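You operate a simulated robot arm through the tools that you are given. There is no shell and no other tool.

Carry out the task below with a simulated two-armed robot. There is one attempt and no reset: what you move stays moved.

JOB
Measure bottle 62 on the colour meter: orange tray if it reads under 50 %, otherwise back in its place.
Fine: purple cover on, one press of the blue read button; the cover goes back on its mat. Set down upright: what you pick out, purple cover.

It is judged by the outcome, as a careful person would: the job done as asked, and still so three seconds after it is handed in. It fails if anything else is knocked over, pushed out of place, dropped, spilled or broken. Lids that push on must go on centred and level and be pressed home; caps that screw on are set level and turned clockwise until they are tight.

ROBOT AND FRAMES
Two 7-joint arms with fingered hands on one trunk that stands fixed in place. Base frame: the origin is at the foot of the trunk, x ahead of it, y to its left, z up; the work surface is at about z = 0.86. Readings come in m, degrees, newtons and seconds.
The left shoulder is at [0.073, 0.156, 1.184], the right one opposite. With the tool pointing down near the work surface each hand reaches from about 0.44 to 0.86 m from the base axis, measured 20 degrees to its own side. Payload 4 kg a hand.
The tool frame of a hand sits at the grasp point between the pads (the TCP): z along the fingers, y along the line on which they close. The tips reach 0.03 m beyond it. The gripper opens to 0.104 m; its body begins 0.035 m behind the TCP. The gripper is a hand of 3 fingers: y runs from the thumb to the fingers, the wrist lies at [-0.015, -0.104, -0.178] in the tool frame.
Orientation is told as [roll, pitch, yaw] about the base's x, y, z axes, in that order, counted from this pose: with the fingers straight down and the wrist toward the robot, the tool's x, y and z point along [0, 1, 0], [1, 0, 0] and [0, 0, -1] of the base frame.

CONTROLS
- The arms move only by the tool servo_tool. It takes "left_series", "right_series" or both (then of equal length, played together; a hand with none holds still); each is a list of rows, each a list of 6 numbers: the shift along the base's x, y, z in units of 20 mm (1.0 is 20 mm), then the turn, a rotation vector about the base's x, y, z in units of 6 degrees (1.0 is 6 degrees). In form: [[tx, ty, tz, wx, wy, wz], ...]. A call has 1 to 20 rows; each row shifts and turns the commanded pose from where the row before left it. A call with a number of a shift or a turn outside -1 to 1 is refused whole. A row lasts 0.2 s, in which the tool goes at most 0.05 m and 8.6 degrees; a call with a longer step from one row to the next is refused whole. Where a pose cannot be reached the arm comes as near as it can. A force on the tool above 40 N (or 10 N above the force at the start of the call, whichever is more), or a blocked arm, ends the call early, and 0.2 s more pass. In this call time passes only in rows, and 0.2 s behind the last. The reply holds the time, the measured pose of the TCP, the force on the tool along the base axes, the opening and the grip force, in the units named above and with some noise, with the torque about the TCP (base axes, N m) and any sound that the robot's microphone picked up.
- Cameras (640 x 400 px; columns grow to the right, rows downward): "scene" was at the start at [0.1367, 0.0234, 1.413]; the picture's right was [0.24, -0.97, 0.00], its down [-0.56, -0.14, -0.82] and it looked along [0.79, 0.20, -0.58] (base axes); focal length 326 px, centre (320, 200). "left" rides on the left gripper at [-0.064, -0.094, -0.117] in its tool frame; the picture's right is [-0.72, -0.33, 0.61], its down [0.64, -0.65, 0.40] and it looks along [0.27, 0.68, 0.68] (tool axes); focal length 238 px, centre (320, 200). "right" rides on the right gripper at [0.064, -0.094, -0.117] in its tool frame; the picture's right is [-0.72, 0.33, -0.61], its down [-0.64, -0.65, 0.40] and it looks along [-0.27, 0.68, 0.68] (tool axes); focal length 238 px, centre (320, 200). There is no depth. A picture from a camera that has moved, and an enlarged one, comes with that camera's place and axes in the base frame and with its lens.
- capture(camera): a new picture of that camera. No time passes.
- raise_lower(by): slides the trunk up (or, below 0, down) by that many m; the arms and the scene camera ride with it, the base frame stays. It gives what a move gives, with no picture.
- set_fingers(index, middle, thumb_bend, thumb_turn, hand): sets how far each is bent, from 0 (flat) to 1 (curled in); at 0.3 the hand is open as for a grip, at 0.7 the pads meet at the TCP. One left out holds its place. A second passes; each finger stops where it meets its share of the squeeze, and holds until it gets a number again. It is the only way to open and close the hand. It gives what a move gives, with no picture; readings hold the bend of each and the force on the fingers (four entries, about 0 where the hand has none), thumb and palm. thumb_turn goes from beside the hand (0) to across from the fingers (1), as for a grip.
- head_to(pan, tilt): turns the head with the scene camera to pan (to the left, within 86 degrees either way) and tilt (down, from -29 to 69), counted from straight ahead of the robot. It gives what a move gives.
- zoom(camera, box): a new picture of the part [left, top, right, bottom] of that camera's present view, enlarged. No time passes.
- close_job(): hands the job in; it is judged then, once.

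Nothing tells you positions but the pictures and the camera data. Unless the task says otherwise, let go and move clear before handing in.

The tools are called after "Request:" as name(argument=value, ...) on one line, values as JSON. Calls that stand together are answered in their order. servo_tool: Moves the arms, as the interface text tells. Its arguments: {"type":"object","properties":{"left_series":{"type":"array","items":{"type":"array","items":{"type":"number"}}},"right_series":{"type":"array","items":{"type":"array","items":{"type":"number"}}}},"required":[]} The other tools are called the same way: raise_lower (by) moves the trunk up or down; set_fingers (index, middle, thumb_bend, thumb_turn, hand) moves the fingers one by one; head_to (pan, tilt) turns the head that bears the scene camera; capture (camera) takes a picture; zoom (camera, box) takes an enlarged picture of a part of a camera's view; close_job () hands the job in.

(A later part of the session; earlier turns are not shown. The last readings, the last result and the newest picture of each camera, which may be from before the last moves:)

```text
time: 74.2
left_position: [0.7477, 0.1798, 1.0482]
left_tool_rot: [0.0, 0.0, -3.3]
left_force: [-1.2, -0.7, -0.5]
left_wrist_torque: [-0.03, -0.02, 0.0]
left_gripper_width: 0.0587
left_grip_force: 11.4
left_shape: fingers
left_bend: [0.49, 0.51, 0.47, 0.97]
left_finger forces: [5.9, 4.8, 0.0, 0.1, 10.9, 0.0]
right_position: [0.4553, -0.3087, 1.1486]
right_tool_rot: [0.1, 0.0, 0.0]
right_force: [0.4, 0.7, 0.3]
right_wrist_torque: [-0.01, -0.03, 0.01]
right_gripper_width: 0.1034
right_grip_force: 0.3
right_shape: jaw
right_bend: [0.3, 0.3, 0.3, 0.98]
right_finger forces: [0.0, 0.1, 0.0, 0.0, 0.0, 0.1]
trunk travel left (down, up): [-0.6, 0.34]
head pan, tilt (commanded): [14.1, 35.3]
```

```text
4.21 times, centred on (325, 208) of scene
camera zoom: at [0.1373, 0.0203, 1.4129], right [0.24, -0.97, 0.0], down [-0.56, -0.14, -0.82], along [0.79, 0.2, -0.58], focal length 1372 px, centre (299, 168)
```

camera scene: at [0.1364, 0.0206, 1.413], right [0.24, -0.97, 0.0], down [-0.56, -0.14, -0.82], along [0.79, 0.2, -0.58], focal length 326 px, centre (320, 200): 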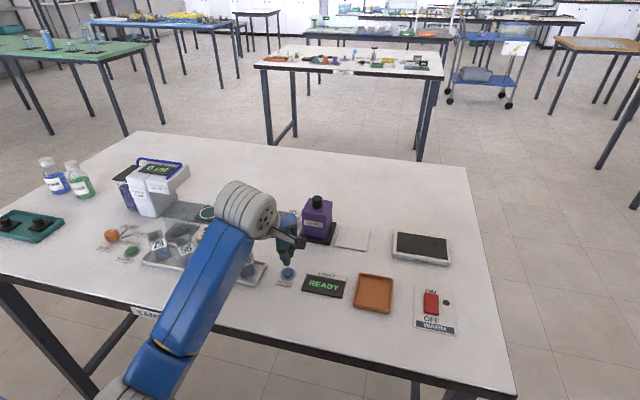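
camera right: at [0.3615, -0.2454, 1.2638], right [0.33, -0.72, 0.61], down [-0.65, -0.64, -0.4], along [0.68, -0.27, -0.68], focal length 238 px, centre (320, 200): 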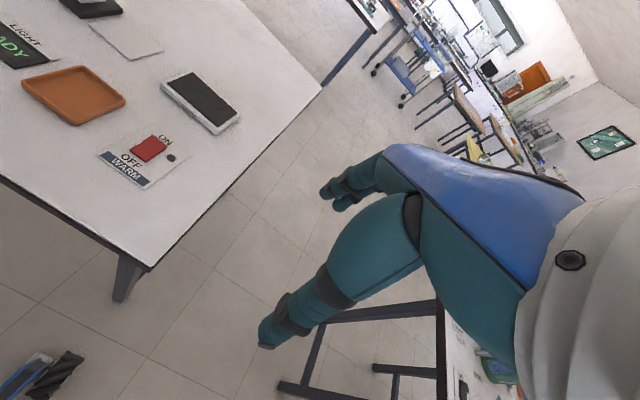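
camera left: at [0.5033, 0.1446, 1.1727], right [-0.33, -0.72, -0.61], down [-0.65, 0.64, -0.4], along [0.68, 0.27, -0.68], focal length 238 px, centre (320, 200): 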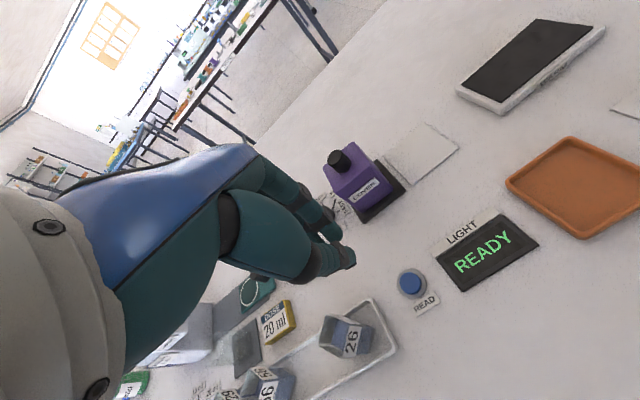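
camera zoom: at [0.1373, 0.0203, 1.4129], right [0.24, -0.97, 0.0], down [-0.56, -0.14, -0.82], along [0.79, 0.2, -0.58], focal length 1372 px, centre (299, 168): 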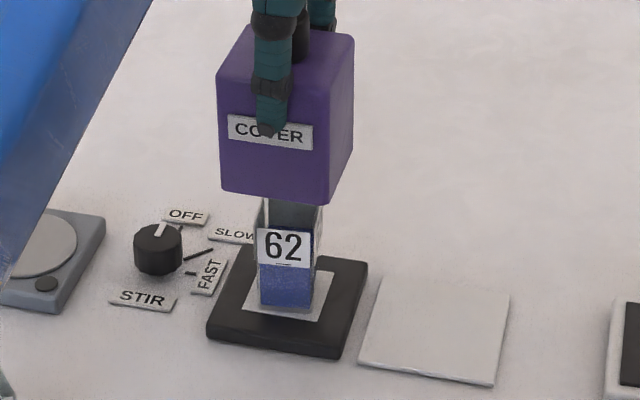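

Bottle 62 is undisturbed on the pad. I'll carry the cover back over its mat.

Request:
servo_tool(left_series=[[0, -0.2, 0, 0, 0, 0], [0, -0.4, 0, 0, 0, 0], [0, -0.6, 0, 0, 0, 0], [0, -0.6, 0, 0, 0, 0], [0, -0.6, 0, 0, 0, 0], [0, -0.6, 0, 0, 0, 0], [0, -0.6, 0, 0, 0, 0], [0, -0.5, 0, 0, 0, 0], [0, -0.3, 0, 0, 0, 0], [0, -0.13, 0, 0, 0, 0], [0, 0, 0, 0, 0, 0]])

Request:
zoom(camera="scene", box=[310, 160, 400, 255])

Request:
zoom(camera="left", box=[250, 160, 470, 320])

```text
time: 76.6
left_position: [0.7498, 0.0887, 1.0481]
left_tool_rot: [0.0, 0.0, -3.3]
left_force: [0.3, -0.3, -0.5]
left_wrist_torque: [0.01, 0.03, 0.01]
left_gripper_width: 0.0583
left_grip_force: 10.4
left_shape: fingers
left_bend: [0.49, 0.51, 0.47, 0.97]
left_finger forces: [5.9, 4.7, 0.0, 0.0, 10.9, 0.0]
right_position: [0.4554, -0.3072, 1.1486]
right_tool_rot: [0.1, -0.1, 0.0]
right_force: [-0.3, -0.1, -0.6]
right_wrist_torque: [-0.01, 0.01, -0.01]
right_gripper_width: 0.1033
right_grip_force: 0.0
right_shape: jaw
right_bend: [0.3, 0.3, 0.3, 0.98]
right_finger forces: [0.0, 0.1, 0.0, 0.1, 0.0, 0.1]
trunk travel left (down, up): [-0.6, 0.34]
head pan, tilt (commanded): [14.1, 35.3]
```

```text
4.21 times, centred on (355, 208) of scene
camera zoom: at [0.1373, 0.0198, 1.4129], right [0.24, -0.97, 0.0], down [-0.56, -0.14, -0.82], along [0.79, 0.2, -0.58], focal length 1372 px, centre (173, 168)
```

zoom: 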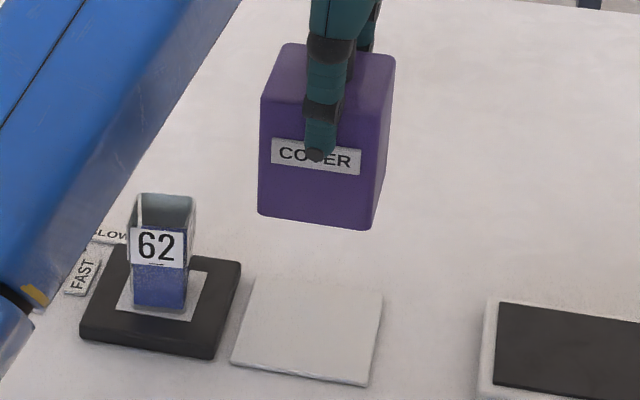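

```text
2.50 times, centred on (360, 240) of left
camera zoom: at [0.6527, 0.0292, 1.1647], right [-0.37, -0.7, -0.61], down [-0.61, 0.68, -0.4], along [0.7, 0.23, -0.68], focal length 596 px, centre (220, 100)
```

zoom: 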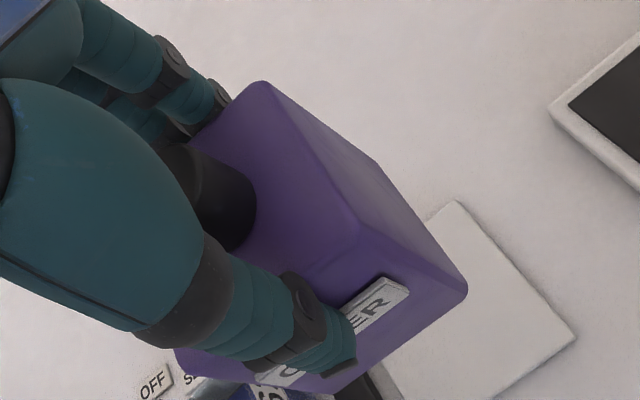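

The cover is above its mat and square to it. I'll lower it, slowing near the end.

Request:
servo_tool(left_series=[[0, 0, -0.2, 0, 0, 0], [0, 0, -0.4, 0, 0, 0], [0, 0, -0.5, 0, 0, 0], [0, 0, -0.5, 0, 0, 0], [0, 0, -0.5, 0, 0, 0], [0, 0, -0.5, 0, 0, 0], [0, 0, -0.5, 0, 0, 0], [0, 0, -0.5, 0, 0, 0], [0, 0, -0.5, 0, 0, 0], [0, 0, -0.3, 0, 0, 0], [0, 0, -0.2, 0, 0, 0], [0, 0, 0, 0, 0, 0]])

Request:
zoom(camera="scene", box=[320, 190, 390, 255])

```text
time: 79.2
left_position: [0.7499, 0.0894, 0.9546]
left_tool_rot: [0.2, 0.0, -3.4]
left_force: [0.3, 0.2, -0.3]
left_wrist_torque: [-0.01, 0.02, -0.03]
left_gripper_width: 0.0585
left_grip_force: 10.4
left_shape: fingers
left_bend: [0.49, 0.51, 0.47, 0.97]
left_finger forces: [5.9, 4.6, 0.1, 0.0, 10.9, 0.0]
right_position: [0.4556, -0.3089, 1.1483]
right_tool_rot: [0.1, 0.0, 0.1]
right_force: [-0.1, -0.2, 0.0]
right_wrist_torque: [-0.04, -0.02, 0.0]
right_gripper_width: 0.1036
right_grip_force: 0.1
right_shape: jaw
right_bend: [0.3, 0.3, 0.3, 0.98]
right_finger forces: [0.0, 0.1, 0.0, 0.1, 0.0, 0.0]
trunk travel left (down, up): [-0.6, 0.34]
head pan, tilt (commanded): [14.1, 35.3]
```

```text
6.15 times, centred on (355, 222) of scene
camera zoom: at [0.1373, 0.0198, 1.413], right [0.24, -0.97, 0.0], down [-0.56, -0.14, -0.82], along [0.79, 0.2, -0.58], focal length 2006 px, centre (105, 62)
```

zoom: 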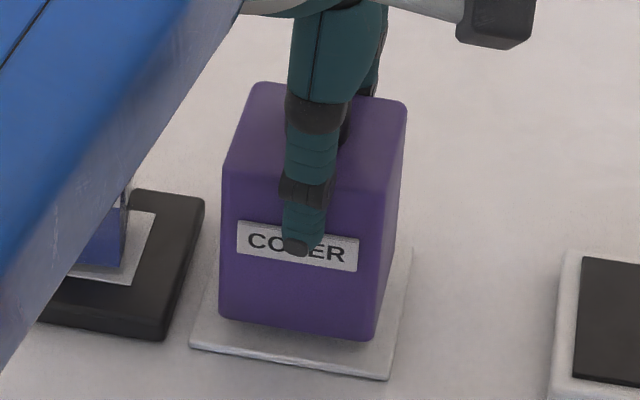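

The cover is several millimetres above the mat and centred on it. I'll continue in fine steps.

Request:
servo_tool(left_series=[[0, 0, -0.1, 0, 0, 0], [0, 0, -0.1, 0, 0, 0], [0, 0, -0.1, 0, 0, 0], [0, 0, 0, 0, 0, 0]])

```text
time: 80.2
left_position: [0.7496, 0.0891, 0.9485]
left_tool_rot: [0.0, 0.0, -3.3]
left_force: [0.0, 0.2, 0.0]
left_wrist_torque: [-0.03, 0.0, -0.01]
left_gripper_width: 0.0586
left_grip_force: 11.0
left_shape: fingers
left_bend: [0.49, 0.51, 0.47, 0.97]
left_finger forces: [5.9, 4.7, 0.0, 0.0, 10.9, 0.0]
right_position: [0.4549, -0.3076, 1.1482]
right_tool_rot: [0.1, 0.0, 0.0]
right_force: [0.2, -0.3, -0.5]
right_wrist_torque: [0.0, -0.02, 0.0]
right_gripper_width: 0.1035
right_grip_force: 0.0
right_shape: jaw
right_bend: [0.3, 0.3, 0.3, 0.98]
right_finger forces: [0.0, 0.1, 0.0, 0.1, 0.0, 0.1]
trunk travel left (down, up): [-0.6, 0.34]
head pan, tilt (commanded): [14.1, 35.3]
```

Still free, so I'll keep to 1 mm steps.

Request:
servo_tool(left_series=[[0, 0, -0.05, 0, 0, 0], [0, 0, -0.05, 0, 0, 0], [0, 0, 0, 0, 0, 0]])

```text
time: 81.0
left_position: [0.7499, 0.09, 0.9476]
left_tool_rot: [0.0, -0.1, -3.4]
left_force: [0.0, 0.9, -1.1]
left_wrist_torque: [0.0, 0.02, 0.04]
left_gripper_width: 0.0583
left_grip_force: 10.3
left_shape: fingers
left_bend: [0.49, 0.51, 0.47, 0.97]
left_finger forces: [5.9, 4.7, 0.1, 0.0, 10.9, 0.0]
right_position: [0.4551, -0.3094, 1.1485]
right_tool_rot: [0.1, 0.0, 0.0]
right_force: [0.1, -0.5, 0.3]
right_wrist_torque: [0.01, -0.01, -0.01]
right_gripper_width: 0.1034
right_grip_force: 0.1
right_shape: jaw
right_bend: [0.3, 0.3, 0.3, 0.98]
right_finger forces: [0.0, 0.1, 0.1, 0.1, 0.0, 0.0]
trunk travel left (down, up): [-0.6, 0.34]
head pan, tilt (commanded): [14.1, 35.3]
```

Request:
servo_tool(left_series=[[0, 0, -0.05, 0, 0, 0], [0, 0, -0.05, 0, 0, 0], [0, 0, 0, 0, 0, 0]])

Request:
zoom(camera="scene", box=[320, 190, 390, 255])

```text
time: 81.8
left_position: [0.7505, 0.0895, 0.9471]
left_tool_rot: [0.0, -0.1, -3.3]
left_force: [0.3, 0.4, 2.5]
left_wrist_torque: [0.04, -0.05, 0.0]
left_gripper_width: 0.0584
left_grip_force: 10.9
left_shape: fingers
left_bend: [0.49, 0.51, 0.47, 0.97]
left_finger forces: [5.9, 4.9, 0.0, 0.0, 11.0, 0.1]
right_position: [0.4556, -0.308, 1.1495]
right_tool_rot: [0.1, 0.0, 0.0]
right_force: [-0.4, 0.4, 0.7]
right_wrist_torque: [0.0, 0.01, 0.01]
right_gripper_width: 0.1033
right_grip_force: 0.1
right_shape: jaw
right_bend: [0.3, 0.3, 0.3, 0.98]
right_finger forces: [0.0, 0.0, 0.1, 0.1, 0.0, 0.1]
trunk travel left (down, up): [-0.6, 0.34]
head pan, tilt (commanded): [14.1, 35.3]
```

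```text
6.15 times, centred on (355, 222) of scene
camera zoom: at [0.1367, 0.0196, 1.4131], right [0.24, -0.97, 0.0], down [-0.56, -0.14, -0.82], along [0.79, 0.2, -0.58], focal length 2006 px, centre (105, 62)
```

zoom: 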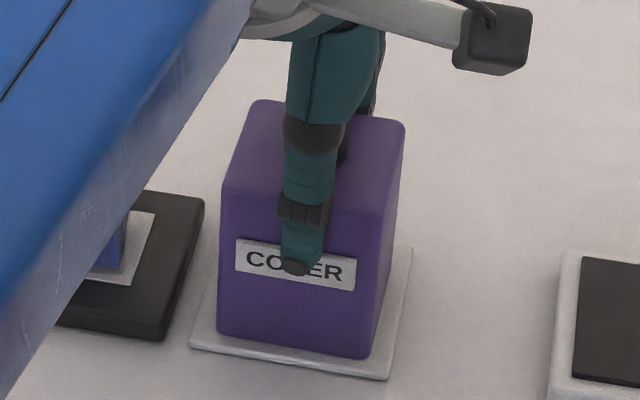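

The cover touches the mat at 2.5 N and stands centred on it. I'll release in stages.

Request:
servo_tool(left_series=[[0, 0, -0.02, 0, 0, 0], [0, 0, 0, 0, 0, 0]])

Request:
set_fingers(hand="left", index=0.45, middle=0.45, thumb_bend=0.45)

Request:
set_fingers(hand="left", index=0.32, middle=0.32, thumb_bend=0.32)

Request:
zoom(camera="scene", box=[320, 190, 390, 255])

Request:
zoom(camera="left", box=[250, 160, 470, 320])

```text
time: 82.4
left_position: [0.7497, 0.0893, 0.9462]
left_tool_rot: [0.1, -0.1, -3.2]
left_force: [-0.3, -0.4, 2.9]
left_wrist_torque: [-0.02, -0.11, -0.01]
left_gripper_width: 0.0585
left_grip_force: 11.1
left_shape: fingers
left_bend: [0.49, 0.51, 0.47, 0.97]
left_finger forces: [6.0, 5.1, 0.0, 0.0, 11.1, 0.0]
right_position: [0.4541, -0.3094, 1.149]
right_tool_rot: [0.2, 0.0, 0.1]
right_force: [0.1, -0.2, -0.8]
right_wrist_torque: [0.01, -0.01, -0.01]
right_gripper_width: 0.1036
right_grip_force: 0.1
right_shape: jaw
right_bend: [0.3, 0.3, 0.3, 0.98]
right_finger forces: [0.0, 0.1, 0.0, 0.0, 0.0, 0.0]
trunk travel left (down, up): [-0.6, 0.34]
head pan, tilt (commanded): [14.1, 35.3]
```

```text
time: 83.4
left_position: [0.7497, 0.0887, 0.9456]
left_tool_rot: [0.1, 0.0, -3.3]
left_force: [-0.4, -0.1, -0.3]
left_wrist_torque: [0.01, 0.02, -0.02]
left_gripper_width: 0.0653
left_grip_force: 0.1
left_shape: fingers
left_bend: [0.45, 0.45, 0.45, 0.97]
left_finger forces: [0.0, 0.0, 0.1, 0.0, 0.2, 0.1]
right_position: [0.456, -0.3092, 1.1492]
right_tool_rot: [0.1, 0.0, 0.0]
right_force: [0.4, 0.3, -0.5]
right_wrist_torque: [-0.02, 0.02, 0.0]
right_gripper_width: 0.1036
right_grip_force: 0.1
right_shape: jaw
right_bend: [0.3, 0.3, 0.3, 0.98]
right_finger forces: [0.0, 0.0, 0.0, 0.0, 0.1, 0.0]
trunk travel left (down, up): [-0.6, 0.34]
head pan, tilt (commanded): [14.1, 35.3]
```

```text
time: 84.4
left_position: [0.7502, 0.0884, 0.9452]
left_tool_rot: [0.1, 0.1, -3.3]
left_force: [-0.2, 0.5, -0.4]
left_wrist_torque: [0.02, -0.01, -0.04]
left_gripper_width: 0.0979
left_grip_force: 0.0
left_shape: fingers
left_bend: [0.32, 0.32, 0.32, 0.97]
left_finger forces: [0.0, 0.0, 0.1, 0.1, 0.0, 0.1]
right_position: [0.455, -0.3087, 1.1482]
right_tool_rot: [0.1, 0.0, 0.0]
right_force: [-0.2, 0.4, -0.2]
right_wrist_torque: [0.0, 0.04, 0.02]
right_gripper_width: 0.1035
right_grip_force: 0.1
right_shape: jaw
right_bend: [0.3, 0.3, 0.3, 0.98]
right_finger forces: [0.1, 0.0, 0.0, 0.0, 0.0, 0.0]
trunk travel left (down, up): [-0.6, 0.34]
head pan, tilt (commanded): [14.1, 35.3]
```

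```text
6.15 times, centred on (355, 222) of scene
camera zoom: at [0.1371, 0.0198, 1.413], right [0.24, -0.97, 0.0], down [-0.56, -0.14, -0.82], along [0.79, 0.2, -0.58], focal length 2006 px, centre (105, 62)
```

zoom: 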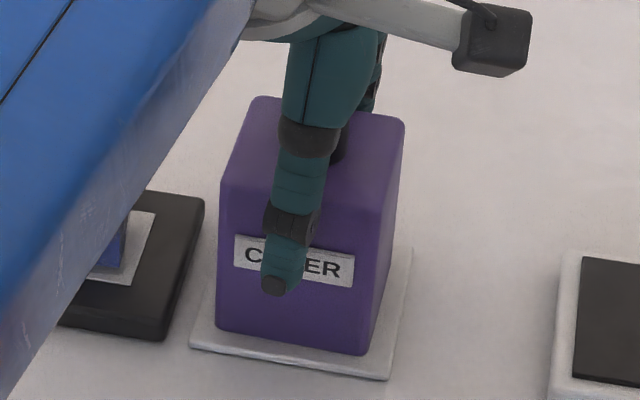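

```text
2.50 times, centred on (360, 240) of left
camera zoom: at [0.6522, 0.03, 1.0622], right [-0.37, -0.7, -0.61], down [-0.61, 0.68, -0.4], along [0.7, 0.23, -0.68], focal length 596 px, centre (220, 100)
```

zoom: 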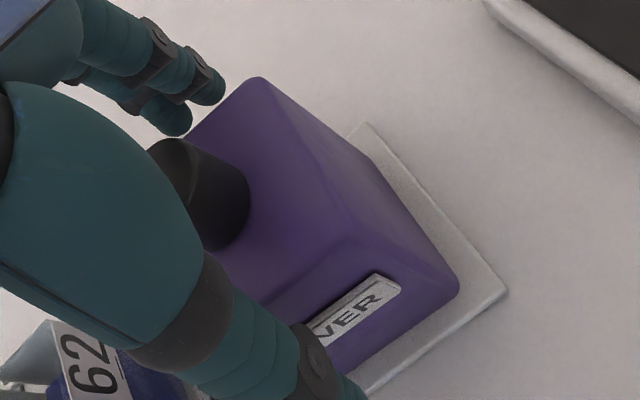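

The cover stands on its mat and is released. I'll raise the hand, square it up, and go above bottle 62.

Request:
servo_tool(left_series=[[0, 0, 0.3, 0, 0, 0], [0, 0, 0.5, 0, 0, 0], [0, 0, 0.7, 0, 0, 0], [0, 0, 0.8, 0, 0, 0], [0, 0, 0.8, 0, 0, 0], [0, 0, 0.8, 0, 0, 0], [0, 0, 0.8, 0, 0, 0], [0, 0, 0.5, 0, 0, 0]])

Request:
servo_tool(left_series=[[0, 0.3, 0, 0, 0, 0.05], [0, 0.5, 0, 0, 0, 0.1], [0, 0.6, 0, 0, 0, 0.1], [0, 0.6, 0, 0, 0, 0.1], [0, 0.6, 0, 0, 0, 0.1], [0, 0.6, 0, 0, 0, 0.1], [0, 0.6, 0, 0, 0, 0], [0, 0.4, 0, 0, 0, 0], [0, 0.3, 0, 0, 0, 0], [0, 0, 0, 0, 0, 0]])

Request:
set_fingers(hand="left", index=0.45, middle=0.45, thumb_bend=0.45)

Request:
zoom(camera="left", box=[300, 160, 500, 320])

Request:
zoom(camera="scene", box=[280, 170, 390, 255])

```text
time: 86.2
left_position: [0.7508, 0.0887, 1.0497]
left_tool_rot: [0.0, 0.0, -3.4]
left_force: [-0.2, 0.3, 0.4]
left_wrist_torque: [0.0, 0.03, -0.03]
left_gripper_width: 0.0978
left_grip_force: 0.0
left_shape: fingers
left_bend: [0.32, 0.32, 0.32, 0.97]
left_finger forces: [0.0, 0.0, 0.1, 0.0, 0.0, 0.0]
right_position: [0.4556, -0.3083, 1.1486]
right_tool_rot: [0.1, 0.0, 0.0]
right_force: [0.4, 0.0, 0.4]
right_wrist_torque: [-0.01, 0.01, 0.04]
right_gripper_width: 0.1035
right_grip_force: 0.0
right_shape: jaw
right_bend: [0.3, 0.3, 0.3, 0.98]
right_finger forces: [0.0, 0.1, 0.0, 0.1, 0.0, 0.0]
trunk travel left (down, up): [-0.6, 0.34]
head pan, tilt (commanded): [14.1, 35.3]
```

```text
time: 88.4
left_position: [0.7482, 0.179, 1.0495]
left_tool_rot: [0.1, 0.0, 0.1]
left_force: [0.3, -0.2, -0.8]
left_wrist_torque: [0.0, 0.02, 0.02]
left_gripper_width: 0.0976
left_grip_force: 0.0
left_shape: fingers
left_bend: [0.32, 0.32, 0.32, 0.97]
left_finger forces: [0.0, 0.0, 0.1, 0.0, 0.0, 0.0]
right_position: [0.4554, -0.3092, 1.1489]
right_tool_rot: [0.0, 0.0, 0.0]
right_force: [0.4, -0.6, -0.5]
right_wrist_torque: [-0.01, 0.03, 0.01]
right_gripper_width: 0.1037
right_grip_force: 0.1
right_shape: jaw
right_bend: [0.3, 0.3, 0.3, 0.98]
right_finger forces: [0.1, 0.0, 0.1, 0.1, 0.0, 0.0]
trunk travel left (down, up): [-0.6, 0.34]
head pan, tilt (commanded): [14.1, 35.3]
```

```text
time: 89.4
left_position: [0.7492, 0.178, 1.0503]
left_tool_rot: [0.0, 0.0, 0.0]
left_force: [0.4, 0.1, 0.9]
left_wrist_torque: [-0.01, -0.03, -0.03]
left_gripper_width: 0.0659
left_grip_force: 0.0
left_shape: fingers
left_bend: [0.45, 0.45, 0.45, 0.97]
left_finger forces: [0.0, 0.0, 0.0, 0.0, 0.0, 0.0]
right_position: [0.4547, -0.3091, 1.148]
right_tool_rot: [0.1, -0.1, 0.0]
right_force: [-0.6, 0.3, 0.1]
right_wrist_torque: [-0.01, 0.03, 0.0]
right_gripper_width: 0.1036
right_grip_force: 0.1
right_shape: jaw
right_bend: [0.3, 0.3, 0.3, 0.98]
right_finger forces: [0.0, 0.0, 0.0, 0.0, 0.0, 0.0]
trunk travel left (down, up): [-0.6, 0.34]
head pan, tilt (commanded): [14.1, 35.3]
```

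```text
2.50 times, centred on (400, 240) of left
camera zoom: at [0.6557, 0.1144, 1.1668], right [-0.33, -0.72, -0.61], down [-0.65, 0.64, -0.4], along [0.68, 0.27, -0.68], focal length 596 px, centre (120, 100)
```

zoom: 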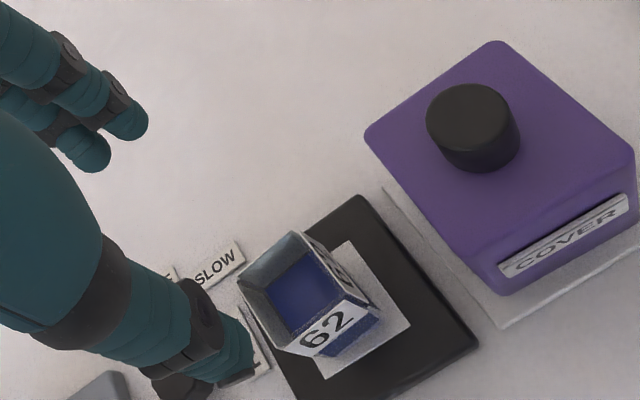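

```text
4.71 times, centred on (335, 212) of scene
camera zoom: at [0.1371, 0.0202, 1.413], right [0.24, -0.97, 0.0], down [-0.56, -0.14, -0.82], along [0.79, 0.2, -0.58], focal length 1534 px, centre (249, 141)
```

zoom: 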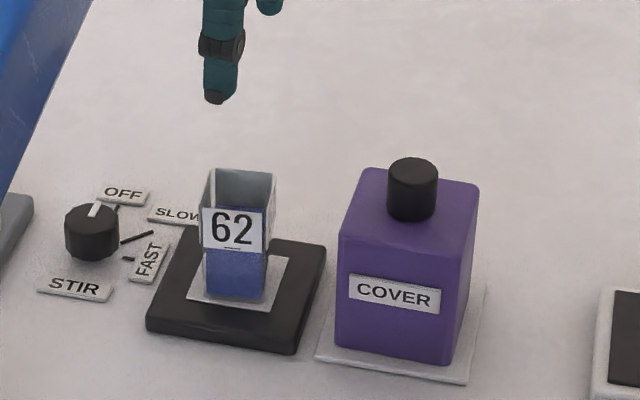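

The cover is upright on its mat, and bottle 62 is directly under the hand. I'll descend to the same grip height as before.

Request:
servo_tool(left_series=[[0, 0.03, -0.3, 0, 0, 0], [0, 0, -0.5, 0, 0, 0], [0, 0, -0.6, 0, 0, 0], [0, 0, -0.6, 0, 0, 0], [0, 0, -0.6, 0, 0, 0], [0, 0, -0.6, 0, 0, 0], [0, 0, -0.5, 0, 0, 0], [0, 0, 0, 0, 0, 0]])

Request:
zoom(camera="left", box=[260, 160, 420, 300])

Request:
zoom(camera="scene", box=[290, 190, 350, 250])

```text
time: 91.2
left_position: [0.7489, 0.1811, 0.9749]
left_tool_rot: [0.1, 0.0, 0.0]
left_force: [-0.2, 1.1, 0.0]
left_wrist_torque: [0.01, -0.01, -0.02]
left_gripper_width: 0.0657
left_grip_force: 0.0
left_shape: fingers
left_bend: [0.45, 0.45, 0.45, 0.97]
left_finger forces: [0.0, 0.0, 0.0, 0.0, 0.0, 0.1]
right_position: [0.4555, -0.3089, 1.1493]
right_tool_rot: [0.2, 0.0, 0.0]
right_force: [-0.7, 0.3, -0.1]
right_wrist_torque: [0.0, -0.01, -0.03]
right_gripper_width: 0.1035
right_grip_force: 0.1
right_shape: jaw
right_bend: [0.3, 0.3, 0.3, 0.98]
right_finger forces: [0.0, 0.0, 0.0, 0.0, 0.1, 0.1]
trunk travel left (down, up): [-0.6, 0.34]
head pan, tilt (commanded): [14.1, 35.3]
```

```text
2.86 times, centred on (340, 230) of left
camera zoom: at [0.6555, 0.1149, 1.0918], right [-0.33, -0.72, -0.61], down [-0.65, 0.64, -0.4], along [0.68, 0.27, -0.68], focal length 681 px, centre (263, 114)
```

zoom: 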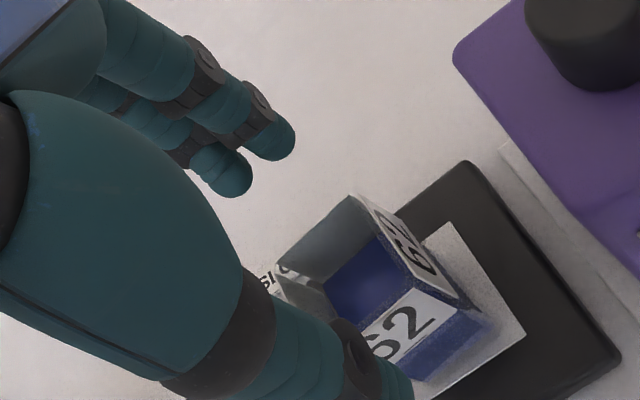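

```text
6.67 times, centred on (320, 220) of scene
camera zoom: at [0.1371, 0.0202, 1.413], right [0.24, -0.97, 0.0], down [-0.56, -0.14, -0.82], along [0.79, 0.2, -0.58], focal length 2173 px, centre (320, 67)
```

zoom: 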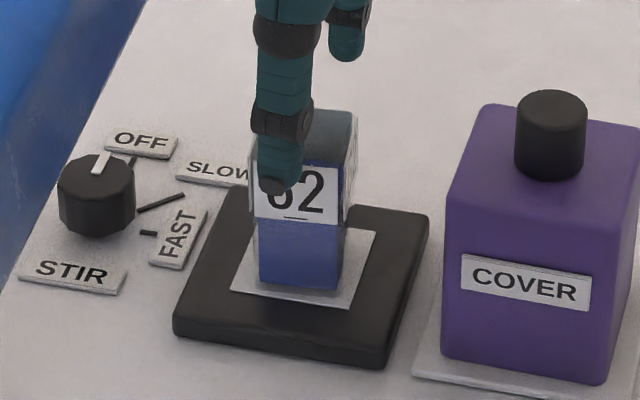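

Thumb in front, fingers behind, all clear of the bottle. I'll go down the remaining 56 mm.

Request:
servo_tool(left_series=[[0, 0, -0.3, 0, 0, 0], [0, 0, -0.4, 0, 0, 0], [0, 0, -0.4, 0, 0, 0], [0, 0, -0.4, 0, 0, 0], [0, 0, -0.4, 0, 0, 0], [0, 0, -0.4, 0, 0, 0], [0, 0, -0.3, 0, 0, 0], [0, 0, -0.15, 0, 0, 0], [0, 0, 0, 0, 0, 0]])

Request:
zoom(camera="left", box=[260, 160, 420, 300])

```text
time: 93.2
left_position: [0.7496, 0.1799, 0.9195]
left_tool_rot: [0.1, 0.0, 0.0]
left_force: [0.0, 0.2, -0.2]
left_wrist_torque: [0.05, 0.01, 0.02]
left_gripper_width: 0.0659
left_grip_force: 0.1
left_shape: fingers
left_bend: [0.45, 0.45, 0.45, 0.97]
left_finger forces: [0.0, 0.0, 0.1, 0.0, 0.0, 0.1]
right_position: [0.455, -0.3084, 1.1492]
right_tool_rot: [0.2, 0.1, 0.0]
right_force: [-0.7, 0.5, -0.1]
right_wrist_torque: [-0.01, 0.01, -0.03]
right_gripper_width: 0.1036
right_grip_force: 0.0
right_shape: jaw
right_bend: [0.3, 0.3, 0.3, 0.98]
right_finger forces: [0.0, 0.1, 0.0, 0.1, 0.0, 0.0]
trunk travel left (down, up): [-0.6, 0.34]
head pan, tilt (commanded): [14.1, 35.3]
```

```text
2.86 times, centred on (340, 230) of left
camera zoom: at [0.656, 0.1149, 1.037], right [-0.33, -0.72, -0.61], down [-0.65, 0.64, -0.4], along [0.68, 0.27, -0.68], focal length 681 px, centre (263, 114)
```

zoom: 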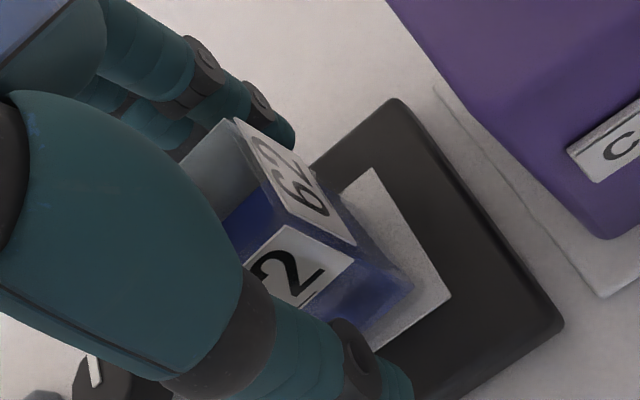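

Same relative position as when I released it. I'll grip again in two stages.

Request:
set_fingers(hand="left", index=0.59, middle=0.59, thumb_bend=0.59)

Request:
set_fingers(hand="left", index=0.65, middle=0.65, thumb_bend=0.65)

Request:
servo_tool(left_series=[[0, 0, 0.1, 0, 0, 0], [0, 0, 0.2, 0, 0, 0], [0, 0, 0.3, 0, 0, 0], [0, 0, 0.4, 0, 0, 0], [0, 0, 0.5, 0, 0, 0], [0, 0, 0.5, 0, 0, 0], [0, 0, 0.5, 0, 0, 0], [0, 0, 0.5, 0, 0, 0], [0, 0, 0.5, 0, 0, 0], [0, 0, 0.5, 0, 0, 0], [0, 0, 0.5, 0, 0, 0], [0, 0, 0.4, 0, 0, 0], [0, 0, 0.3, 0, 0, 0], [0, 0, 0.2, 0, 0, 0], [0, 0, 0.1, 0, 0, 0]])

Request:
zoom(camera="left", box=[260, 160, 420, 300])

Request:
capture(camera="scene")

```text
time: 94.2
left_position: [0.7499, 0.179, 0.9203]
left_tool_rot: [0.1, 0.0, 0.0]
left_force: [-0.4, 0.1, -0.4]
left_wrist_torque: [0.01, 0.05, -0.02]
left_gripper_width: 0.0323
left_grip_force: 1.2
left_shape: fingers
left_bend: [0.58, 0.59, 0.58, 0.97]
left_finger forces: [0.9, 0.1, 0.0, 0.1, 1.1, 0.0]
right_position: [0.4557, -0.3097, 1.1475]
right_tool_rot: [0.2, 0.0, 0.0]
right_force: [0.2, 0.8, -0.6]
right_wrist_torque: [0.0, 0.0, 0.01]
right_gripper_width: 0.1035
right_grip_force: 0.0
right_shape: jaw
right_bend: [0.3, 0.3, 0.3, 0.98]
right_finger forces: [0.0, 0.0, 0.1, 0.0, 0.0, 0.0]
trunk travel left (down, up): [-0.6, 0.34]
head pan, tilt (commanded): [14.1, 35.3]
```

```text
time: 95.2
left_position: [0.7497, 0.1797, 0.9201]
left_tool_rot: [0.1, -0.1, -0.1]
left_force: [0.0, 0.7, 0.0]
left_wrist_torque: [-0.01, -0.01, 0.01]
left_gripper_width: 0.0302
left_grip_force: 6.9
left_shape: fingers
left_bend: [0.6, 0.62, 0.58, 0.97]
left_finger forces: [4.0, 2.9, 0.0, 0.0, 6.9, 0.0]
right_position: [0.4552, -0.3079, 1.1489]
right_tool_rot: [0.1, 0.0, 0.0]
right_force: [0.3, -0.4, 0.1]
right_wrist_torque: [0.0, 0.0, -0.01]
right_gripper_width: 0.1036
right_grip_force: 0.0
right_shape: jaw
right_bend: [0.3, 0.3, 0.3, 0.98]
right_finger forces: [0.0, 0.0, 0.0, 0.0, 0.0, 0.0]
trunk travel left (down, up): [-0.6, 0.34]
head pan, tilt (commanded): [14.1, 35.3]
```

```text
time: 98.4
left_position: [0.7497, 0.1787, 1.0305]
left_tool_rot: [0.0, 0.0, 0.0]
left_force: [0.2, 0.2, -0.4]
left_wrist_torque: [-0.02, 0.0, 0.01]
left_gripper_width: 0.0304
left_grip_force: 6.9
left_shape: fingers
left_bend: [0.6, 0.62, 0.58, 0.97]
left_finger forces: [4.1, 2.9, 0.0, 0.0, 6.9, 0.0]
right_position: [0.4551, -0.3089, 1.1501]
right_tool_rot: [0.1, -0.1, 0.0]
right_force: [1.2, 0.2, -0.6]
right_wrist_torque: [-0.05, 0.0, 0.01]
right_gripper_width: 0.1037
right_grip_force: 0.0
right_shape: jaw
right_bend: [0.3, 0.3, 0.3, 0.98]
right_finger forces: [0.1, 0.0, 0.1, 0.1, 0.1, 0.1]
trunk travel left (down, up): [-0.6, 0.34]
head pan, tilt (commanded): [14.1, 35.3]
```

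```text
2.86 times, centred on (340, 230) of left
camera zoom: at [0.656, 0.1147, 1.1475], right [-0.33, -0.72, -0.61], down [-0.65, 0.64, -0.4], along [0.68, 0.27, -0.68], focal length 681 px, centre (263, 114)
```

zoom: 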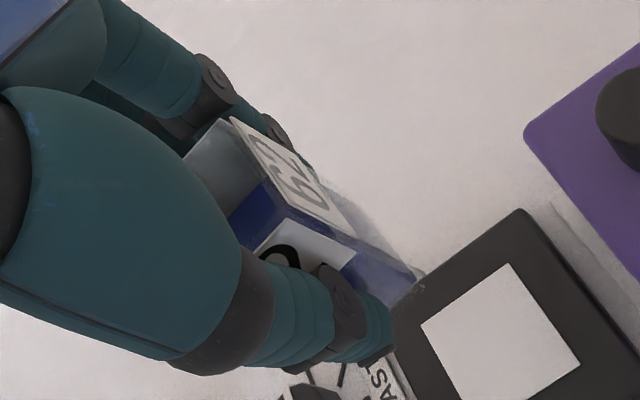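

```text
taken
camera scene: at [0.1373, 0.0202, 1.4129], right [0.24, -0.97, 0.0], down [-0.56, -0.14, -0.82], along [0.79, 0.2, -0.58], focal length 326 px, centre (320, 200)
```

scene: 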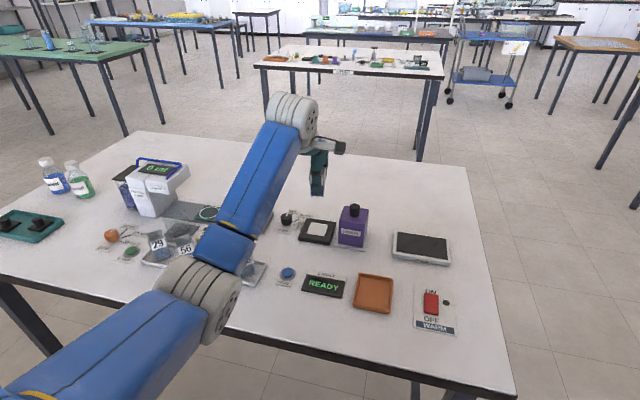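

Bottle 62 is lifted and hanging straight, and the meter has gone back to READY. The orange tray's centre computes to about (0.588, 0.019), so I'll go back in x first (clear of the cover) and then across to the tray.

Request:
servo_tool(left_series=[[-0.1, 0, 0, 0, 0, 0], [-0.2, 0, 0, 0, 0, 0], [-0.35, 0, 0, 0, 0, 0], [-0.5, 0, 0, 0, 0, 0], [-0.55, 0, 0, 0, 0, 0], [-0.55, 0, 0, 0, 0, 0], [-0.55, 0, 0, 0, 0, 0], [-0.55, 0, 0, 0, 0, 0], [-0.5, -0.1, 0, 0, 0, 0], [-0.4, -0.2, 0, 0, 0, 0], [-0.35, -0.35, 0, 0, 0, 0], [-0.3, -0.45, 0, 0, 0, 0], [-0.25, -0.55, 0, 0, 0, 0], [-0.25, -0.6, 0, 0, 0, 0], [-0.25, -0.6, 0, 0, 0, 0], [-0.25, -0.6, 0, 0, 0, 0], [-0.25, -0.6, 0, 0, 0, 0], [-0.25, -0.6, 0, 0, 0, 0], [-0.25, -0.6, 0, 0, 0, 0], [-0.25, -0.6, 0, 0, 0, 0]])

Request:
servo_tool(left_series=[[-0.25, -0.6, 0, 0, 0, 0], [-0.25, -0.6, 0, 0, 0, 0], [-0.25, -0.5, 0, 0, 0, 0], [-0.2, -0.4, 0, 0, 0, 0], [-0.15, -0.35, 0, 0, 0, 0], [-0.09, -0.2, 0, 0, 0, 0], [0, -0.12, 0, 0, 0, 0], [0, 0, 0, 0, 0, 0]])

Request:
capture(camera="left")

Request:
capture(camera="scene")

```text
time: 102.6
left_position: [0.611, 0.062, 1.0304]
left_tool_rot: [0.0, 0.0, 0.0]
left_force: [-0.8, -0.2, -0.3]
left_wrist_torque: [-0.01, -0.05, 0.02]
left_gripper_width: 0.0302
left_grip_force: 7.2
left_shape: fingers
left_bend: [0.6, 0.62, 0.58, 0.97]
left_finger forces: [4.1, 3.0, 0.0, 0.0, 7.0, 0.0]
right_position: [0.4556, -0.31, 1.1481]
right_tool_rot: [0.1, 0.1, 0.1]
right_force: [-0.7, 0.9, 0.9]
right_wrist_torque: [0.01, -0.03, -0.01]
right_gripper_width: 0.1035
right_grip_force: 0.1
right_shape: jaw
right_bend: [0.3, 0.3, 0.3, 0.98]
right_finger forces: [0.0, 0.0, 0.0, 0.1, 0.0, 0.0]
trunk travel left (down, up): [-0.6, 0.34]
head pan, tilt (commanded): [14.1, 35.3]
```

```text
time: 104.4
left_position: [0.5874, 0.0083, 1.031]
left_tool_rot: [0.1, 0.0, 0.0]
left_force: [0.7, 0.6, -0.6]
left_wrist_torque: [0.0, 0.02, -0.03]
left_gripper_width: 0.0302
left_grip_force: 6.9
left_shape: fingers
left_bend: [0.6, 0.62, 0.58, 0.97]
left_finger forces: [4.2, 2.8, 0.1, 0.0, 7.0, 0.0]
right_position: [0.455, -0.3095, 1.1494]
right_tool_rot: [0.1, 0.0, 0.0]
right_force: [-0.1, 0.6, 0.2]
right_wrist_torque: [0.01, -0.02, -0.02]
right_gripper_width: 0.1038
right_grip_force: 0.0
right_shape: jaw
right_bend: [0.3, 0.3, 0.3, 0.98]
right_finger forces: [0.0, 0.1, 0.0, 0.0, 0.0, 0.0]
trunk travel left (down, up): [-0.6, 0.34]
head pan, tilt (commanded): [14.1, 35.3]
```

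```text
taken
camera left: at [0.494, -0.0579, 1.1473], right [-0.33, -0.72, -0.61], down [-0.65, 0.64, -0.4], along [0.68, 0.27, -0.68], focal length 238 px, centre (320, 200)
```

left: 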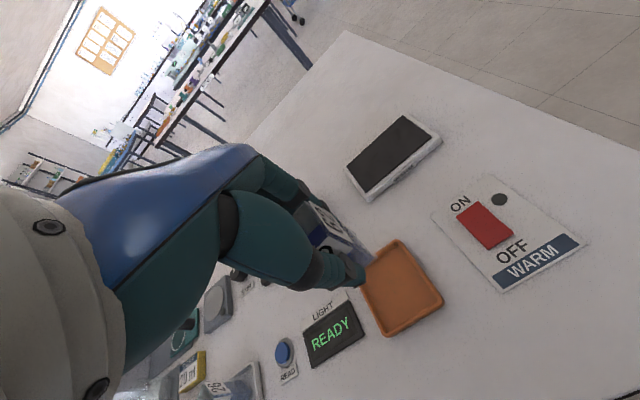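

```text
taken
camera scene: at [0.1367, 0.0193, 1.413], right [0.24, -0.97, 0.0], down [-0.56, -0.14, -0.82], along [0.79, 0.2, -0.58], focal length 326 px, centre (320, 200)
```

scene: 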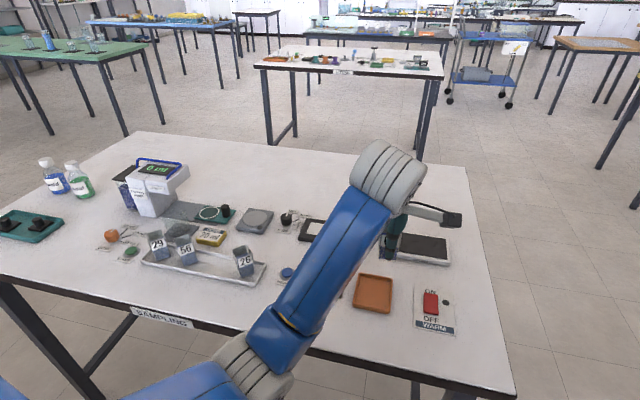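

I moved slightly further in y than intended, so the TCP is at y≈0.007. I'll measure the tray from this wrist view and correct.

Request:
zoom(camera="left", box=[310, 200, 470, 350])

Request:
zoom(camera="scene", box=[330, 210, 430, 330])

```text
2.67 times, centred on (390, 275) of left
camera zoom: at [0.494, -0.0579, 1.1473], right [-0.33, -0.72, -0.61], down [-0.65, 0.64, -0.4], along [0.68, 0.27, -0.68], focal length 636 px, centre (133, 0)
```

zoom: 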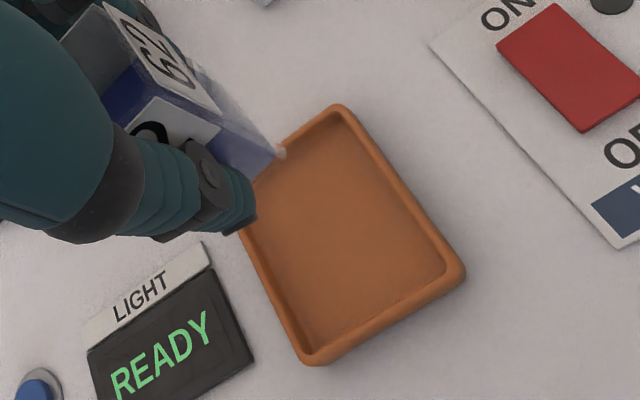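

```text
3.33 times, centred on (380, 270) of scene
camera zoom: at [0.1367, 0.0193, 1.413], right [0.24, -0.97, 0.0], down [-0.56, -0.14, -0.82], along [0.79, 0.2, -0.58], focal length 1086 px, centre (120, -33)
```

zoom: 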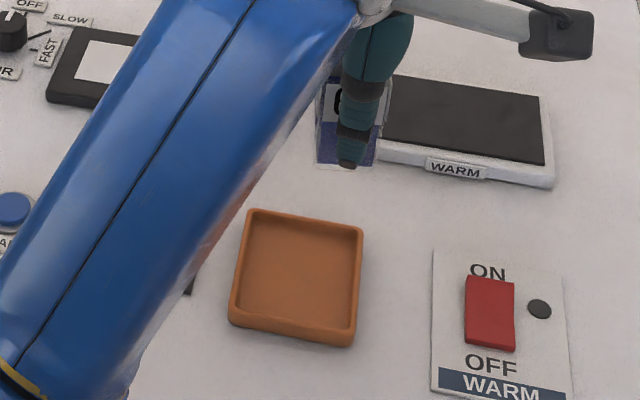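

The tray centre averages to (0.5886, 0.0184), so I need a 12 mm correction to the left. Then I'll lower the bottle to just above the tray floor.

Request:
servo_tool(left_series=[[0, 0.1, 0, 0, 0, 0], [0.02, 0.2, 0, 0, 0, 0], [0.02, 0.2, 0, 0, 0, 0], [0, 0.12, 0, 0, 0, 0], [0, 0, -0.1, 0, 0, 0], [0, 0, -0.3, 0, 0, 0], [0, 0, -0.4, 0, 0, 0], [0, 0, -0.5, 0, 0, 0], [0, 0, -0.5, 0, 0, 0], [0, 0, -0.5, 0, 0, 0], [0, 0, -0.5, 0, 0, 0], [0, 0, -0.5, 0, 0, 0], [0, 0, -0.5, 0, 0, 0], [0, 0, -0.4, 0, 0, 0], [0, 0, -0.3, 0, 0, 0], [0, 0, -0.2, 0, 0, 0], [0, 0, 0, 0, 0, 0]])

Request:
zoom(camera="left", box=[260, 160, 420, 300])

Request:
zoom(camera="scene", box=[330, 240, 420, 330])

```text
time: 108.0
left_position: [0.5879, 0.0187, 0.9364]
left_tool_rot: [0.0, 0.0, 0.0]
left_force: [-0.5, 0.5, -0.3]
left_wrist_torque: [0.04, -0.01, -0.01]
left_gripper_width: 0.03
left_grip_force: 7.0
left_shape: fingers
left_bend: [0.6, 0.62, 0.58, 0.97]
left_finger forces: [4.1, 2.8, 0.0, 0.0, 6.9, 0.0]
right_position: [0.4551, -0.3093, 1.1481]
right_tool_rot: [0.1, 0.0, 0.0]
right_force: [0.6, 0.5, 0.5]
right_wrist_torque: [0.01, -0.01, 0.01]
right_gripper_width: 0.1035
right_grip_force: 0.0
right_shape: jaw
right_bend: [0.3, 0.3, 0.3, 0.98]
right_finger forces: [0.0, 0.0, 0.1, 0.1, 0.1, 0.1]
trunk travel left (down, up): [-0.6, 0.34]
head pan, tilt (commanded): [14.1, 35.3]
```

```text
2.86 times, centred on (340, 230) of left
camera zoom: at [0.4946, -0.0452, 1.0533], right [-0.33, -0.72, -0.61], down [-0.65, 0.64, -0.4], along [0.68, 0.27, -0.68], focal length 681 px, centre (263, 114)
```

zoom: 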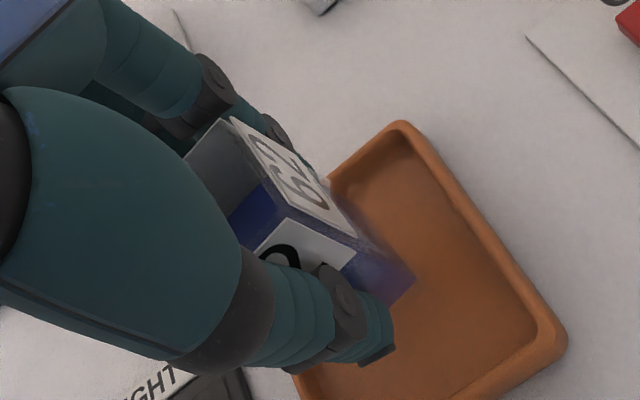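

```text
4.44 times, centred on (375, 285) of scene
camera zoom: at [0.1366, 0.0194, 1.413], right [0.24, -0.97, 0.0], down [-0.56, -0.14, -0.82], along [0.79, 0.2, -0.58], focal length 1448 px, centre (76, -178)
```

zoom: 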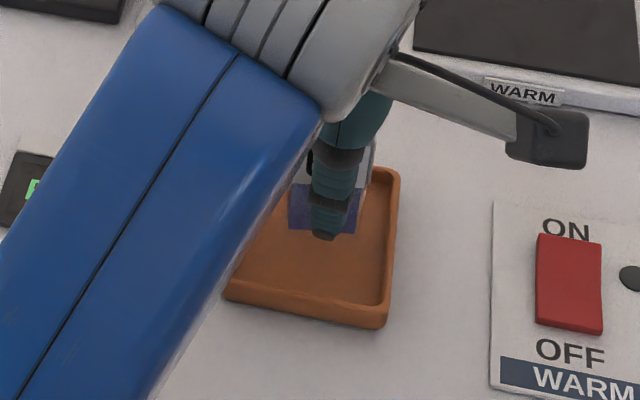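

The bottle is well inside the tray outline. I'll continue down in smaller steps.

Request:
servo_tool(left_series=[[0, 0, -0.2, 0, 0, 0], [0, 0, -0.3, 0, 0, 0], [0, 0, -0.2, 0, 0, 0], [0, 0, -0.1, 0, 0, 0], [0, 0, 0, 0, 0, 0]])

Request:
zoom(camera="scene", box=[350, 250, 410, 320])

```text
time: 109.2
left_position: [0.5881, 0.0195, 0.9194]
left_tool_rot: [0.0, 0.0, -0.1]
left_force: [1.1, -0.4, 0.1]
left_wrist_torque: [0.03, -0.01, -0.01]
left_gripper_width: 0.03
left_grip_force: 7.2
left_shape: fingers
left_bend: [0.6, 0.62, 0.58, 0.97]
left_finger forces: [4.0, 2.9, 0.0, 0.1, 6.9, 0.0]
right_position: [0.4552, -0.3085, 1.1484]
right_tool_rot: [0.2, 0.0, 0.1]
right_force: [0.5, -0.5, 0.3]
right_wrist_torque: [-0.02, -0.02, 0.0]
right_gripper_width: 0.1034
right_grip_force: 0.0
right_shape: jaw
right_bend: [0.3, 0.3, 0.3, 0.98]
right_finger forces: [0.0, 0.0, 0.0, 0.1, 0.1, 0.0]
trunk travel left (down, up): [-0.6, 0.34]
head pan, tilt (commanded): [14.1, 35.3]
```

```text
5.71 times, centred on (380, 285) of scene
camera zoom: at [0.1366, 0.0194, 1.413], right [0.24, -0.97, 0.0], down [-0.56, -0.14, -0.82], along [0.79, 0.2, -0.58], focal length 1862 px, centre (-23, -286)
```

zoom: 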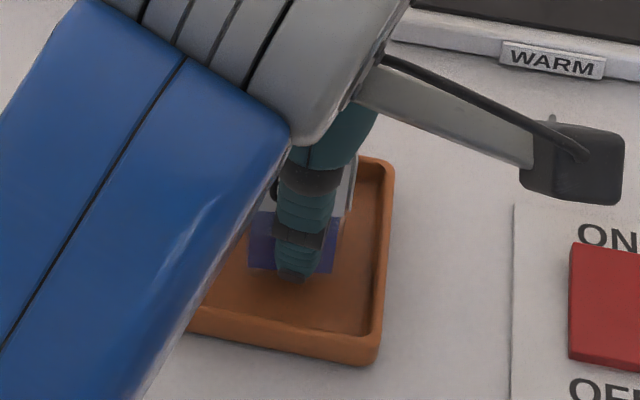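

Still no contact, so I'll go on in 1 mm steps.

Request:
servo_tool(left_series=[[0, 0, -0.1, 0, 0, 0], [0, 0, -0.05, 0, 0, 0], [0, 0, 0, 0, 0, 0]])

```text
time: 110.0
left_position: [0.5879, 0.0201, 0.918]
left_tool_rot: [0.1, -0.1, -0.1]
left_force: [0.2, 0.0, 0.3]
left_wrist_torque: [-0.02, 0.01, -0.03]
left_gripper_width: 0.0304
left_grip_force: 6.8
left_shape: fingers
left_bend: [0.6, 0.62, 0.58, 0.97]
left_finger forces: [4.1, 2.8, 0.0, 0.0, 6.9, 0.0]
right_position: [0.4555, -0.3097, 1.1487]
right_tool_rot: [0.1, -0.1, -0.1]
right_force: [0.6, 0.8, 0.1]
right_wrist_torque: [0.01, 0.01, -0.02]
right_gripper_width: 0.1032
right_grip_force: 0.1
right_shape: jaw
right_bend: [0.3, 0.3, 0.3, 0.98]
right_finger forces: [0.0, 0.1, 0.0, 0.0, 0.2, 0.0]
trunk travel left (down, up): [-0.6, 0.34]
head pan, tilt (commanded): [14.1, 35.3]
```

Request:
servo_tool(left_series=[[0, 0, -0.05, 0, 0, 0], [0, 0, -0.05, 0, 0, 0], [0, 0, 0, 0, 0, 0]])

```text
time: 110.8
left_position: [0.5875, 0.0197, 0.9159]
left_tool_rot: [0.1, 0.0, 0.0]
left_force: [0.3, 0.3, 0.1]
left_wrist_torque: [-0.02, 0.02, 0.05]
left_gripper_width: 0.0303
left_grip_force: 7.1
left_shape: fingers
left_bend: [0.6, 0.62, 0.58, 0.97]
left_finger forces: [4.1, 2.9, 0.1, 0.0, 7.0, 0.1]
right_position: [0.4545, -0.3082, 1.1485]
right_tool_rot: [0.0, 0.0, 0.0]
right_force: [0.5, 0.0, -0.7]
right_wrist_torque: [0.02, -0.03, -0.02]
right_gripper_width: 0.1038
right_grip_force: 0.1
right_shape: jaw
right_bend: [0.3, 0.3, 0.3, 0.98]
right_finger forces: [0.0, 0.1, 0.0, 0.1, 0.0, 0.0]
trunk travel left (down, up): [-0.6, 0.34]
head pan, tilt (commanded): [14.1, 35.3]
```

No contact at z 0.916. Two more millimetres.

Request:
servo_tool(left_series=[[0, 0, -0.05, 0, 0, 0], [0, 0, -0.05, 0, 0, 0], [0, 0, 0, 0, 0, 0]])

Request:
zoom(camera="scene", box=[350, 250, 410, 320])

```text
time: 111.6
left_position: [0.5872, 0.0199, 0.9129]
left_tool_rot: [0.1, 0.1, 0.0]
left_force: [-0.8, -0.2, -0.3]
left_wrist_torque: [-0.04, 0.01, -0.02]
left_gripper_width: 0.0303
left_grip_force: 7.0
left_shape: fingers
left_bend: [0.6, 0.62, 0.58, 0.97]
left_finger forces: [4.1, 2.8, 0.1, 0.0, 6.9, 0.0]
right_position: [0.4559, -0.3085, 1.1494]
right_tool_rot: [0.1, -0.1, -0.1]
right_force: [0.3, -0.4, -0.3]
right_wrist_torque: [-0.01, 0.01, 0.0]
right_gripper_width: 0.1035
right_grip_force: 0.2
right_shape: jaw
right_bend: [0.3, 0.3, 0.3, 0.98]
right_finger forces: [0.0, 0.1, 0.0, 0.1, 0.0, 0.0]
trunk travel left (down, up): [-0.6, 0.34]
head pan, tilt (commanded): [14.1, 35.3]
```

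```text
5.71 times, centred on (380, 285) of scene
camera zoom: at [0.1365, 0.0193, 1.413], right [0.24, -0.97, 0.0], down [-0.56, -0.14, -0.82], along [0.79, 0.2, -0.58], focal length 1862 px, centre (-23, -286)
```

zoom: 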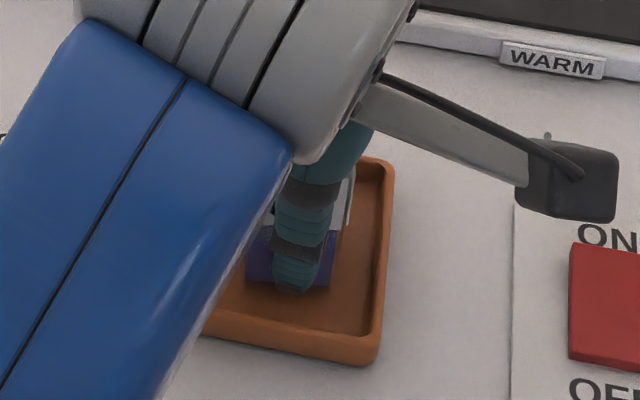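

Still hanging free at 0.913. Continuing in 1 mm steps.

Request:
servo_tool(left_series=[[0, 0, -0.05, 0, 0, 0], [0, 0, 0, 0, 0, 0]])

Request:
servo_tool(left_series=[[0, 0, -0.05, 0, 0, 0], [0, 0, 0, 0, 0, 0]])

```text
time: 112.2
left_position: [0.5877, 0.0188, 0.9118]
left_tool_rot: [0.0, 0.0, -0.1]
left_force: [-0.2, -1.2, -0.3]
left_wrist_torque: [0.03, -0.01, 0.01]
left_gripper_width: 0.0301
left_grip_force: 6.9
left_shape: fingers
left_bend: [0.6, 0.62, 0.58, 0.97]
left_finger forces: [4.1, 2.8, 0.1, 0.0, 6.9, 0.0]
right_position: [0.4556, -0.308, 1.1491]
right_tool_rot: [0.1, 0.1, 0.0]
right_force: [0.2, -0.1, -0.1]
right_wrist_torque: [0.01, -0.02, 0.02]
right_gripper_width: 0.1039
right_grip_force: 0.0
right_shape: jaw
right_bend: [0.3, 0.3, 0.3, 0.98]
right_finger forces: [0.0, 0.0, 0.0, 0.0, 0.0, 0.0]
trunk travel left (down, up): [-0.6, 0.34]
head pan, tilt (commanded): [14.1, 35.3]
```

```text
time: 112.8
left_position: [0.5891, 0.019, 0.9123]
left_tool_rot: [0.0, 0.0, -0.1]
left_force: [-0.5, 0.0, 1.5]
left_wrist_torque: [0.0, 0.02, 0.01]
left_gripper_width: 0.0299
left_grip_force: 7.7
left_shape: fingers
left_bend: [0.6, 0.62, 0.58, 0.97]
left_finger forces: [4.3, 3.0, 0.0, 0.0, 7.1, 0.0]
right_position: [0.4551, -0.3093, 1.1475]
right_tool_rot: [0.1, -0.1, 0.0]
right_force: [0.0, 0.4, 0.4]
right_wrist_torque: [-0.01, -0.02, 0.02]
right_gripper_width: 0.1035
right_grip_force: 0.1
right_shape: jaw
right_bend: [0.3, 0.3, 0.3, 0.98]
right_finger forces: [0.0, 0.0, 0.1, 0.1, 0.0, 0.0]
trunk travel left (down, up): [-0.6, 0.34]
head pan, tilt (commanded): [14.1, 35.3]
```

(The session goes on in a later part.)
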